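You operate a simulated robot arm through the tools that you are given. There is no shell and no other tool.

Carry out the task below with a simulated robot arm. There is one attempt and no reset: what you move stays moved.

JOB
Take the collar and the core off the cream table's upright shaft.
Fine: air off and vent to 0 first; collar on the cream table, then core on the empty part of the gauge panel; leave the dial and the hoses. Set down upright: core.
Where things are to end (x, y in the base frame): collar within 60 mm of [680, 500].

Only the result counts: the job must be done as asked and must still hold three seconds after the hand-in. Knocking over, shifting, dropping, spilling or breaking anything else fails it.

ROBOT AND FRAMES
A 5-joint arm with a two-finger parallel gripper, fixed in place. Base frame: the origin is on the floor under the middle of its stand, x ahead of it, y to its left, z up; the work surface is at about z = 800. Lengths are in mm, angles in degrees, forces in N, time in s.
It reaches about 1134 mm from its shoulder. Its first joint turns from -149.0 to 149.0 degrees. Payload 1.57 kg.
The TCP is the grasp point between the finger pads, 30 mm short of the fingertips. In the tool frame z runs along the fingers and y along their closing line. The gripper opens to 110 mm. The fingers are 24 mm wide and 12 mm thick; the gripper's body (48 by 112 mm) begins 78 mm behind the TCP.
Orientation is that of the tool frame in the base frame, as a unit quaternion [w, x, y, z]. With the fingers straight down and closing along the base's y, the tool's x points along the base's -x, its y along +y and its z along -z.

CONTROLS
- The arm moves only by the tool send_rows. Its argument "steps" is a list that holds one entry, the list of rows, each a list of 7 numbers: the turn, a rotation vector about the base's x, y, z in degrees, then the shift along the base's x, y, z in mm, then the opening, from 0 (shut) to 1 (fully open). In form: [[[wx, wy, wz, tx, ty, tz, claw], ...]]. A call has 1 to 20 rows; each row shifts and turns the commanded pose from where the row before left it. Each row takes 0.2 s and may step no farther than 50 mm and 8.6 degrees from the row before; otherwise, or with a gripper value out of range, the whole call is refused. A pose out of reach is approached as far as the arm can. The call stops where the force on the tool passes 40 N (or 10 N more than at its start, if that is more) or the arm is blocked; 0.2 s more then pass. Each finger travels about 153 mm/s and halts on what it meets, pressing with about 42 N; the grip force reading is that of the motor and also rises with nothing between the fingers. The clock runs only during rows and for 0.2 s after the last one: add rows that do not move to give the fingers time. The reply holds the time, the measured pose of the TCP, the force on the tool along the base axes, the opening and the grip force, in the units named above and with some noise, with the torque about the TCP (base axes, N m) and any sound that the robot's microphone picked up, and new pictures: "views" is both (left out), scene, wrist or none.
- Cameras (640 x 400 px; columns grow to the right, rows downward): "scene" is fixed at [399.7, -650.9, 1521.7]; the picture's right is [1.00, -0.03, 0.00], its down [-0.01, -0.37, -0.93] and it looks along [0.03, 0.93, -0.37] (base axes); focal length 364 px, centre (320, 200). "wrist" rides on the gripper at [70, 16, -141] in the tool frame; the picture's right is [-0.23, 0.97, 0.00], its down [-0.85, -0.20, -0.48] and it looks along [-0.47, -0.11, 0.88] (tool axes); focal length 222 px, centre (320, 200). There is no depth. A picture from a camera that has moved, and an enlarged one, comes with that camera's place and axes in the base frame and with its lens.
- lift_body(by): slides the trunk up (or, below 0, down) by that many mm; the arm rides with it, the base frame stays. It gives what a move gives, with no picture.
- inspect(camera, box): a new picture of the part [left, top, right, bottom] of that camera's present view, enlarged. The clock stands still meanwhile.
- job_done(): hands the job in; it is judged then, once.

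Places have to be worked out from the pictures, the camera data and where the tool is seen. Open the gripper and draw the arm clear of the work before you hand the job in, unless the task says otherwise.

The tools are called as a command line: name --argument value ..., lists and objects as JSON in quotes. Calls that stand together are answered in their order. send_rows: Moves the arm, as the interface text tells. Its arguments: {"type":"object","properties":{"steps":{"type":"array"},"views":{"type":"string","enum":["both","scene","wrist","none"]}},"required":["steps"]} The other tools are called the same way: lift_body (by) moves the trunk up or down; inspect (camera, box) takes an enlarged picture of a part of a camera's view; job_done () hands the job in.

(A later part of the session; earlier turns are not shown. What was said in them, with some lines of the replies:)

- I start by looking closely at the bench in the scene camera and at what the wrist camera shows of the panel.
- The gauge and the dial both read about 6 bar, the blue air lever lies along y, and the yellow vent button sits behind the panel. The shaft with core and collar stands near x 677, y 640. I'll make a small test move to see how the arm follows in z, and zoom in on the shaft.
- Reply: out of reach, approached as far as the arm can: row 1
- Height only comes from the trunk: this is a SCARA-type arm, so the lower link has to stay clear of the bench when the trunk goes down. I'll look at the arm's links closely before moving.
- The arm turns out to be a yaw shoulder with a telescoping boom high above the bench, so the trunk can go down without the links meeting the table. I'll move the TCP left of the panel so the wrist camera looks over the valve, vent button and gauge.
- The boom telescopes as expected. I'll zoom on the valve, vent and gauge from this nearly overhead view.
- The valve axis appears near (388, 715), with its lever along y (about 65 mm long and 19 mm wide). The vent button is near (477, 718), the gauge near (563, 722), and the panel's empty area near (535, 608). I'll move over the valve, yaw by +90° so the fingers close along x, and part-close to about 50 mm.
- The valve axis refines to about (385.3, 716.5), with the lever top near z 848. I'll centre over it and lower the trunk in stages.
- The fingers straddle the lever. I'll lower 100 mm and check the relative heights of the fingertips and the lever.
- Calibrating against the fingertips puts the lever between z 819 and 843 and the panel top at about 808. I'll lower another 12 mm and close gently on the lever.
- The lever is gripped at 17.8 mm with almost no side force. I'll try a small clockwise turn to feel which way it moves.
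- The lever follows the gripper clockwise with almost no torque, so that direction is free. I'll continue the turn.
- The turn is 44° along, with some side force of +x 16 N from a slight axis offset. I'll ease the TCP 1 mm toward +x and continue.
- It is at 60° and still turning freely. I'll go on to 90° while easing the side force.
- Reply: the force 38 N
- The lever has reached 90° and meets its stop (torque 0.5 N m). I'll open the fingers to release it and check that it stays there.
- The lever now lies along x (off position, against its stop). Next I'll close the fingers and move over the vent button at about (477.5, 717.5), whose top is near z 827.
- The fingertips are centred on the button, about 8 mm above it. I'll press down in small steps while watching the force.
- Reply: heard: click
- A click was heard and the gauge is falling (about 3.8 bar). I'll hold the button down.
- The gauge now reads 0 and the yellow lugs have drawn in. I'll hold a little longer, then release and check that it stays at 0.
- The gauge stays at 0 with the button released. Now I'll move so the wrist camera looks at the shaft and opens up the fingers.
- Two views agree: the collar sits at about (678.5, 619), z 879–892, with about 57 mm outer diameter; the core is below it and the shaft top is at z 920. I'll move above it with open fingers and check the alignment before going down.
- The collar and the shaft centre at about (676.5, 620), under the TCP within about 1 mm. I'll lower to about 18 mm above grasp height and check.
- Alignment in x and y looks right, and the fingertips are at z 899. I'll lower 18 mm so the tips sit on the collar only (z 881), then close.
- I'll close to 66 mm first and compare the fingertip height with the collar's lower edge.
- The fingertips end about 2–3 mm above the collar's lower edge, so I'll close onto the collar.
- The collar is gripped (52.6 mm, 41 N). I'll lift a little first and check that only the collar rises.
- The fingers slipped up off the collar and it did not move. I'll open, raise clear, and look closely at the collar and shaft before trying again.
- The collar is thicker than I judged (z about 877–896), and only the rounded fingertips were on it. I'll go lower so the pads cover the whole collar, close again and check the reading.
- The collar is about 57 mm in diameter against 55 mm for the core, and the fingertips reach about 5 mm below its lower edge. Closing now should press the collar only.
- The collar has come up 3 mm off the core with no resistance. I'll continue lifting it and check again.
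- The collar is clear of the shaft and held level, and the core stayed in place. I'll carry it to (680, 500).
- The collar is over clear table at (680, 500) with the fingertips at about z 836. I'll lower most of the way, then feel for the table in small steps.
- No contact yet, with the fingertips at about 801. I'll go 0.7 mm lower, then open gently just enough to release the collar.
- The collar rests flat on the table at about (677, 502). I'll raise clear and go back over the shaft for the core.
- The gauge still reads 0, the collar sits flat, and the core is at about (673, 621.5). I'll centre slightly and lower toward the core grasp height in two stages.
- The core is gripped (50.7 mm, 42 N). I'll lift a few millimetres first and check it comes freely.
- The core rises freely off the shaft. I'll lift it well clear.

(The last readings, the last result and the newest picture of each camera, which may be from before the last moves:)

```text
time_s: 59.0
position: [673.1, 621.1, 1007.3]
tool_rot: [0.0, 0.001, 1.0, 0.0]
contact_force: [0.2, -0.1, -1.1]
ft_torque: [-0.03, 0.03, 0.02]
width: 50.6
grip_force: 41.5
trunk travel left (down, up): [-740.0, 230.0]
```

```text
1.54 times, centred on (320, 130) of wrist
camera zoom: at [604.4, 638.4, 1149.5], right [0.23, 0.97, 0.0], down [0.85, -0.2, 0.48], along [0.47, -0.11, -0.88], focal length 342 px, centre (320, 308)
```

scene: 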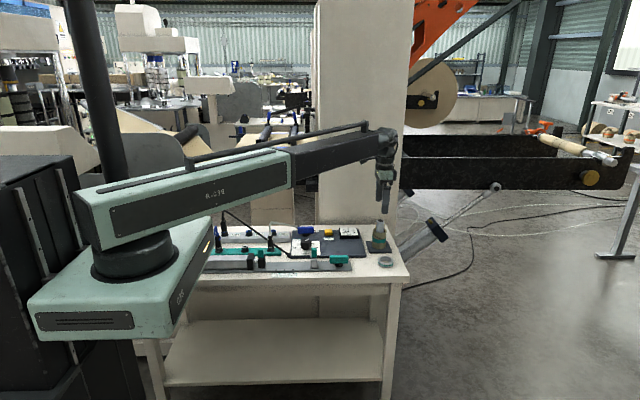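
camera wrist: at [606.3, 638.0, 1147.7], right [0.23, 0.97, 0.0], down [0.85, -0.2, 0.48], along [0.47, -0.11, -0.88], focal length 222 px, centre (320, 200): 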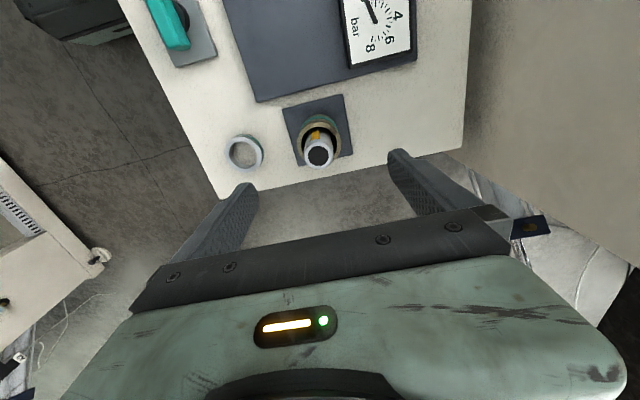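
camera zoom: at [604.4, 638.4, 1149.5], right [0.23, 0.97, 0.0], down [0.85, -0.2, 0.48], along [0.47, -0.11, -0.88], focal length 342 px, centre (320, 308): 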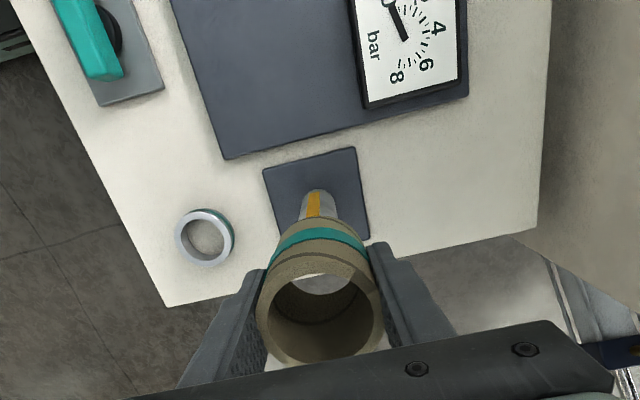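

The core hangs clear of the shaft. I'll carry it over the panel's empty area at about (530, 605).

send_rows --steps '[[[0, 0, 0, -20, -2, 0, 0.4], [0, 0, 0, -35, -4, 0, 0.4], [0, 0, 0, -35, -4, 0, 0.4], [0, 0, 0, -34, -4, 0, 0.4], [0, 0, 0, -20, -2, 0, 0.4], [0, 0, 0, 0, 0, 0, 0.4], [0, 0, 0, 0, 0, 0, 0.4]]]' --views "wrist"

lift_body --by -110

inspect --camera "scene" --box '[300, 190, 400, 270]'

inspect --camera "wrist" --box '[160, 0, 480, 260]'

```text
time_s: 60.5
position: [528.5, 606.4, 1007.4]
tool_rot: [0.0, 0.0, 1.0, -0.001]
contact_force: [-0.3, 0.1, -0.1]
ft_torque: [0.01, -0.02, -0.02]
width: 50.6
grip_force: 42.1
trunk travel left (down, up): [-740.0, 230.0]
camera wrist: at [460.1, 622.4, 1149.6], right [0.23, 0.97, 0.0], down [0.85, -0.2, 0.48], along [0.47, -0.11, -0.88], focal length 222 px, centre (320, 200)
```

wrist: 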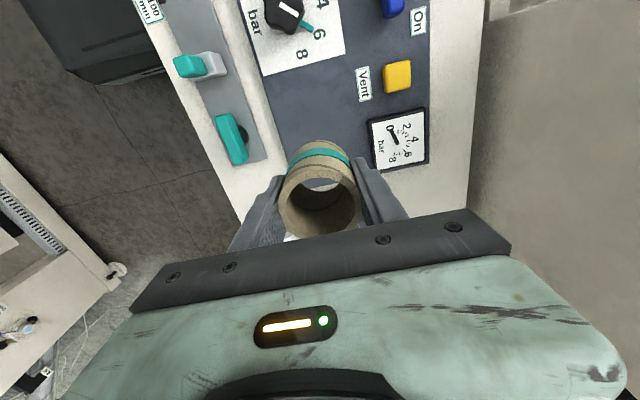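

```text
time_s: 62.0
position: [529.8, 604.7, 898.3]
tool_rot: [0.0, 0.0, 1.0, 0.0]
contact_force: [0.0, -0.2, 0.1]
ft_torque: [0.03, 0.03, 0.0]
width: 50.5
grip_force: 42.0
trunk travel left (down, up): [-630.0, 340.0]
```

```text
5.00 times, centred on (350, 230) of scene
camera zoom: at [399.7, -650.9, 1521.7], right [1.0, -0.03, 0.0], down [-0.01, -0.37, -0.93], along [0.03, 0.93, -0.37], focal length 1822 px, centre (170, 50)
```

zoom: 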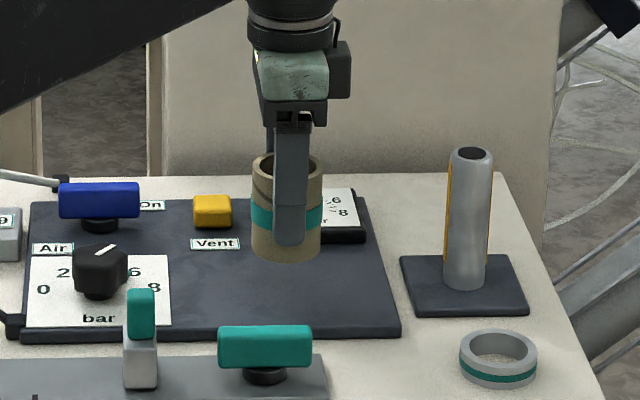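

```text
1.54 times, centred on (320, 130) of wrist
camera zoom: at [460.2, 622.3, 1039.7], right [0.23, 0.97, 0.0], down [0.85, -0.2, 0.48], along [0.47, -0.11, -0.88], focal length 342 px, centre (320, 308)
```

zoom: 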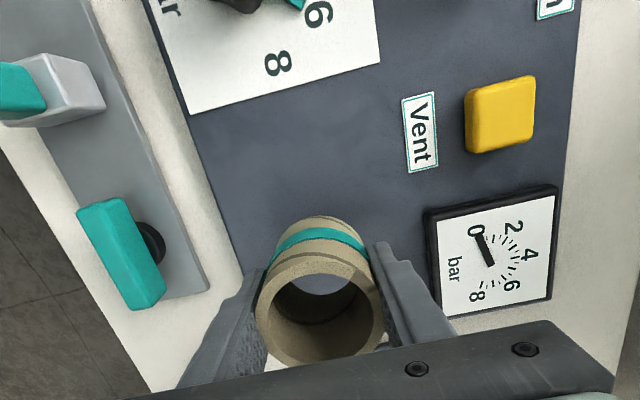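

The core hangs upright over the empty part, clear of the gauge, dial plate and vent label. I'll lower most of the way, then feel for contact in small steps.

lift_body --by -34

inspect --camera "scene" --box '[320, 205, 380, 265]'

lift_body --by -2

lift_body --by -2

```text
time_s: 62.8
position: [530.5, 605.3, 864.4]
tool_rot: [0.0, 0.001, 1.0, 0.0]
contact_force: [-0.2, 0.1, -0.1]
ft_torque: [0.01, -0.03, 0.0]
width: 50.4
grip_force: 42.0
trunk travel left (down, up): [-596.0, 374.0]
```

```text
6.67 times, centred on (350, 235) of scene
camera zoom: at [399.7, -650.9, 1521.7], right [1.0, -0.03, 0.0], down [-0.01, -0.37, -0.93], along [0.03, 0.93, -0.37], focal length 2430 px, centre (120, -33)
```

zoom: 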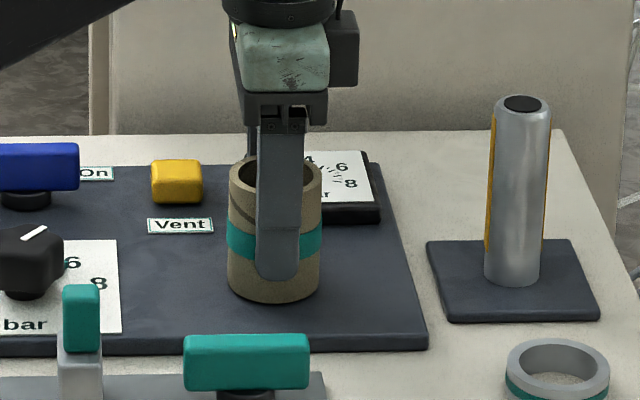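

```text
time_s: 63.3
position: [529.4, 606.3, 861.0]
tool_rot: [0.0, 0.001, 1.0, 0.0]
contact_force: [0.8, 0.3, -0.5]
ft_torque: [-0.01, -0.01, 0.01]
width: 50.5
grip_force: 42.0
trunk travel left (down, up): [-594.0, 376.0]
```

```text
time_s: 63.8
position: [529.6, 606.0, 860.8]
tool_rot: [0.001, 0.001, 1.0, 0.002]
contact_force: [8.2, 9.4, 32.7]
ft_torque: [-0.07, 0.01, 0.0]
width: 50.5
grip_force: 42.0
trunk travel left (down, up): [-592.0, 378.0]
```

The core has met the panel (33 N). I'll ease up 1 mm to relieve the pressure, then open slowly.

lift_body --by 1

```text
time_s: 64.3
position: [528.9, 605.1, 861.4]
tool_rot: [0.0, 0.001, 1.0, -0.001]
contact_force: [6.5, 5.3, 20.8]
ft_torque: [0.1, -0.07, -0.01]
width: 50.8
grip_force: 42.8
trunk travel left (down, up): [-593.0, 377.0]
```

lift_body --by 1

inspect --camera "scene" --box '[320, 205, 380, 265]'

```text
time_s: 64.8
position: [529.7, 605.0, 861.6]
tool_rot: [-0.001, 0.001, 1.0, -0.001]
contact_force: [-0.7, 0.1, 0.5]
ft_torque: [-0.02, 0.02, 0.02]
width: 50.7
grip_force: 42.1
trunk travel left (down, up): [-594.0, 376.0]
```

```text
6.67 times, centred on (350, 235) of scene
camera zoom: at [399.7, -650.9, 1521.7], right [1.0, -0.03, 0.0], down [-0.01, -0.37, -0.93], along [0.03, 0.93, -0.37], focal length 2430 px, centre (120, -33)
```

zoom: 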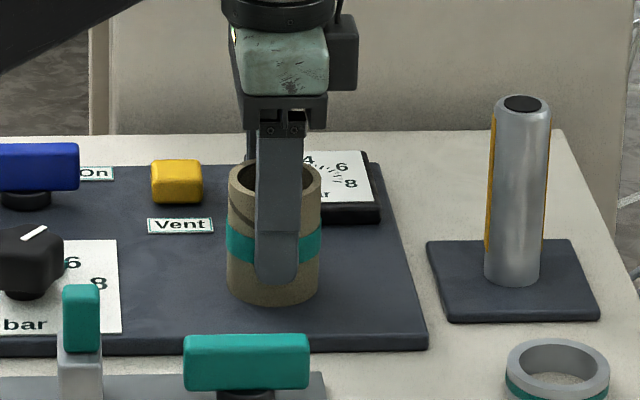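

The load is off, with the core hovering at most a fraction of a millimetre above the panel. I'll lower 0.4 mm and open slowly.

lift_body --by -0.4

send_rows --steps '[[[0, 0, 0, 0, 0, 0, 0.48], [0, 0, 0, 0, 0, 0, 0.52], [0, 0, 0, 0, 0, 0, 0.57], [0, 0, 0, 0, 0, 0, 0.62], [0, 0, 0, 0, 0, 0, 0.68], [0, 0, 0, 0, 0, 0, 0.68]]]' --views "wrist"

inspect --camera "scene" --box '[320, 205, 380, 265]'

```text
time_s: 65.3
position: [530.5, 605.3, 861.6]
tool_rot: [0.0, 0.001, 1.0, 0.0]
contact_force: [-1.0, -0.6, 1.3]
ft_torque: [0.01, 0.0, 0.01]
width: 50.4
grip_force: 42.3
trunk travel left (down, up): [-594.0, 376.0]
```

```text
time_s: 66.7
position: [530.4, 604.9, 860.1]
tool_rot: [0.0, 0.001, 1.0, 0.0]
contact_force: [-0.9, 0.4, 0.2]
ft_torque: [-0.02, -0.01, 0.03]
width: 74.7
grip_force: 0.1
trunk travel left (down, up): [-594.0, 376.0]
camera wrist: at [460.2, 622.3, 1003.3], right [0.23, 0.97, 0.0], down [0.85, -0.2, 0.48], along [0.47, -0.11, -0.88], focal length 222 px, centre (320, 200)
```

wrist: 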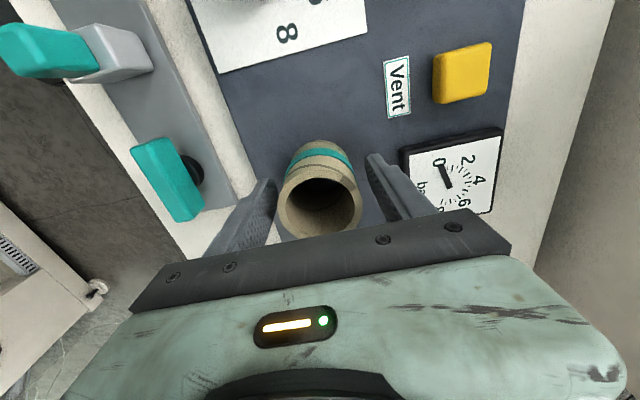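

```text
6.67 times, centred on (350, 235) of scene
camera zoom: at [399.7, -650.9, 1521.7], right [1.0, -0.03, 0.0], down [-0.01, -0.37, -0.93], along [0.03, 0.93, -0.37], focal length 2430 px, centre (120, -33)
```

zoom: 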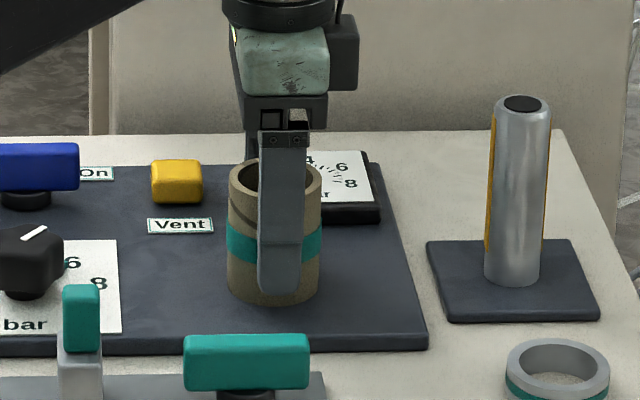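

The core stands upright on the panel and is free of the fingers. I'll raise straight up clear and then draw the arm back away from the work.

lift_body --by 250

send_rows --steps '[[[0, 0, 0, -20, -40, 0, 0.7], [0, 0, 0, -20, -40, 0, 1], [0, 0, 0, -20, -40, 0, 1], [0, 0, 0, -20, -40, 0, 1], [0, 0, 0, -20, -40, 0, 1], [0, 0, 0, 0, 0, 0, 1]]]' --views "both"

inspect --camera "scene" --box '[280, 205, 410, 290]'

inspect --camera "scene" --box '[120, 190, 280, 290]'

inspect --camera "wrist" --box '[200, 0, 520, 200]'

```text
time_s: 69.3
position: [531.2, 604.6, 1111.8]
tool_rot: [0.0, 0.0, 1.0, 0.001]
contact_force: [0.0, 0.6, 0.1]
ft_torque: [-0.03, 0.01, 0.05]
width: 74.8
grip_force: 0.0
trunk travel left (down, up): [-844.0, 126.0]
```

```text
time_s: 70.7
position: [429.5, 405.4, 1110.8]
tool_rot: [0.0, 0.002, 1.0, 0.0]
contact_force: [0.2, -0.9, -0.2]
ft_torque: [0.02, -0.01, -0.02]
width: 110.0
grip_force: 0.1
trunk travel left (down, up): [-844.0, 126.0]
camera wrist: at [359.6, 421.7, 1253.3], right [0.23, 0.97, 0.0], down [0.85, -0.2, 0.48], along [0.47, -0.11, -0.88], focal length 222 px, centre (320, 200)
```

scene: 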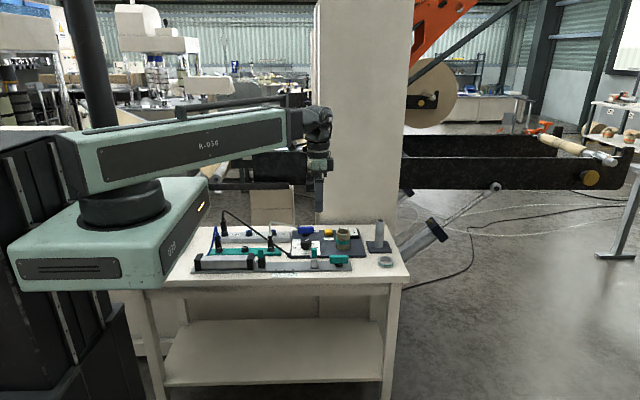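
wrist: 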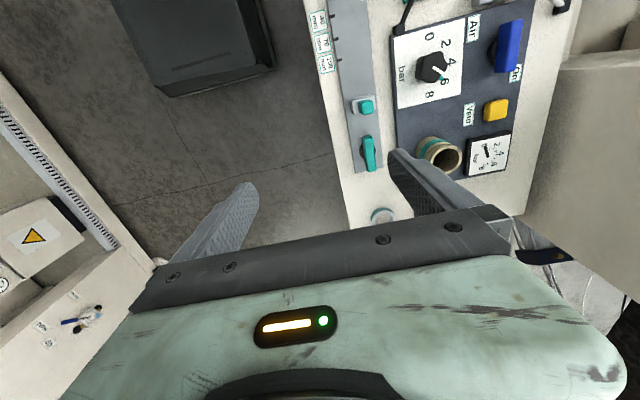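

```text
4.71 times, centred on (345, 248) of scene
camera zoom: at [399.7, -650.9, 1521.7], right [1.0, -0.03, 0.0], down [-0.01, -0.37, -0.93], along [0.03, 0.93, -0.37], focal length 1715 px, centre (202, -24)
```

zoom: 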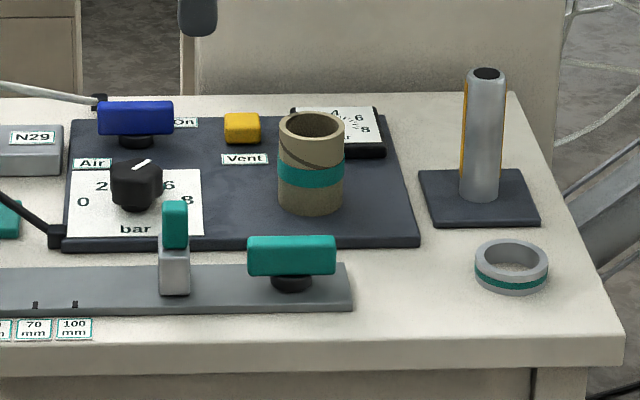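

```text
4.00 times, centred on (200, 240) of scene
camera zoom: at [399.7, -650.9, 1521.7], right [1.0, -0.03, 0.0], down [-0.01, -0.37, -0.93], along [0.03, 0.93, -0.37], focal length 1458 px, centre (800, 40)
```

zoom: 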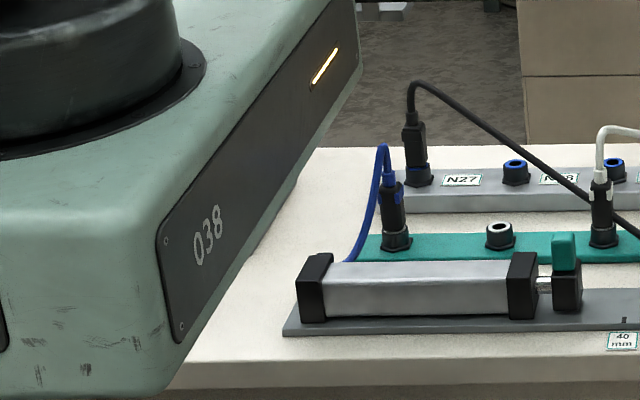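

```text
2.00 times, centred on (360, 100) of wrist
camera zoom: at [359.6, 421.7, 1253.3], right [0.23, 0.97, 0.0], down [0.85, -0.2, 0.48], along [0.47, -0.11, -0.88], focal length 444 px, centre (240, 400)
```

zoom: 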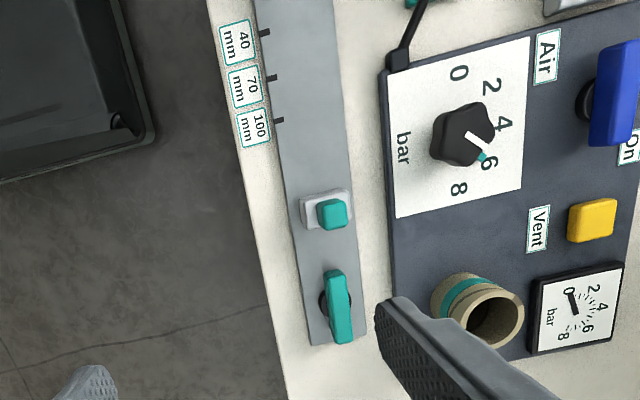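

Everything looks right: gauge at 0, dial untouched, core upright on the panel, collar on the table. I'll raise the trunk to its start height to check the left side of the bench, which the arm is hiding.

lift_body --by 95

inspect --camera "scene" --box '[120, 190, 280, 290]'

inspect --camera "scene" --box '[280, 205, 410, 290]'

```text
time_s: 72.0
position: [429.8, 404.7, 1206.1]
tool_rot: [0.0, 0.001, 1.0, 0.0]
contact_force: [-0.6, 0.0, -0.2]
ft_torque: [0.0, 0.03, 0.01]
width: 110.0
grip_force: 0.1
trunk travel left (down, up): [-939.0, 31.0]
```

```text
4.00 times, centred on (200, 240) of scene
camera zoom: at [399.7, -650.9, 1521.7], right [1.0, -0.03, 0.0], down [-0.01, -0.37, -0.93], along [0.03, 0.93, -0.37], focal length 1458 px, centre (800, 40)
```

zoom: 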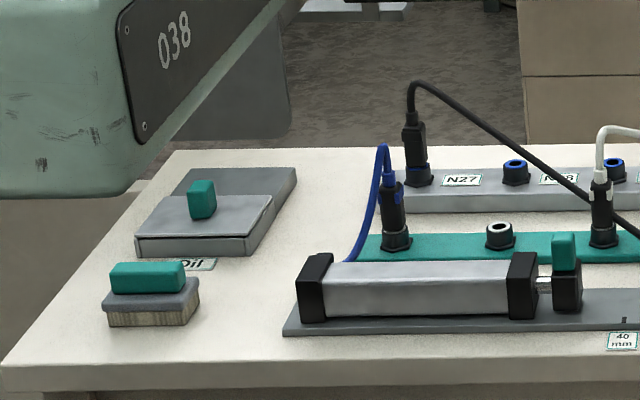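

```text
4.71 times, centred on (345, 248) of scene
camera zoom: at [399.7, -650.9, 1521.7], right [1.0, -0.03, 0.0], down [-0.01, -0.37, -0.93], along [0.03, 0.93, -0.37], focal length 1715 px, centre (202, -24)
```

zoom: 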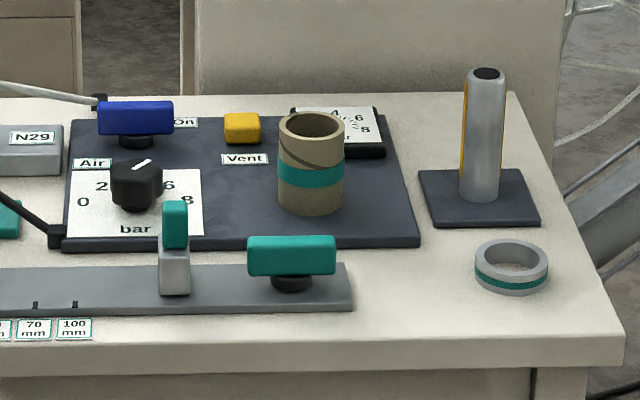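

The left side of the bench looks just as it did at the start. The air is off, the gauge reads 0, the collar lies near (677, 502), the core stands upright on the panel, and the arm is clear with the gripper open. I'm handing the job in.

job_done

```text
The job is handed in.
```

The collar and the core are both off the shaft, and I handed the job in; no verdict has come back yet.

- **Air:** I turned the blue lever 90° clockwise to its stop, then held the vent button until the gauge read 0. It stayed at 0 after I let go.
- **Collar:** It lies flat on the cream table at about (677, 502), a few millimetres from the target. My first grip slipped off without moving it. On the second I had to grip lower, so at set-down the collar dropped about 6 mm onto the table.
- **Core:** It stands upright on the empty part of the gauge panel, at about (530, 605). It pressed on the panel with about 33 N at first contact, and I eased that off before letting go.
- **Everything else:** The dial still points at 6, and the hoses and other bench items look as they did at the start. The arm is back at its starting height with the gripper open.
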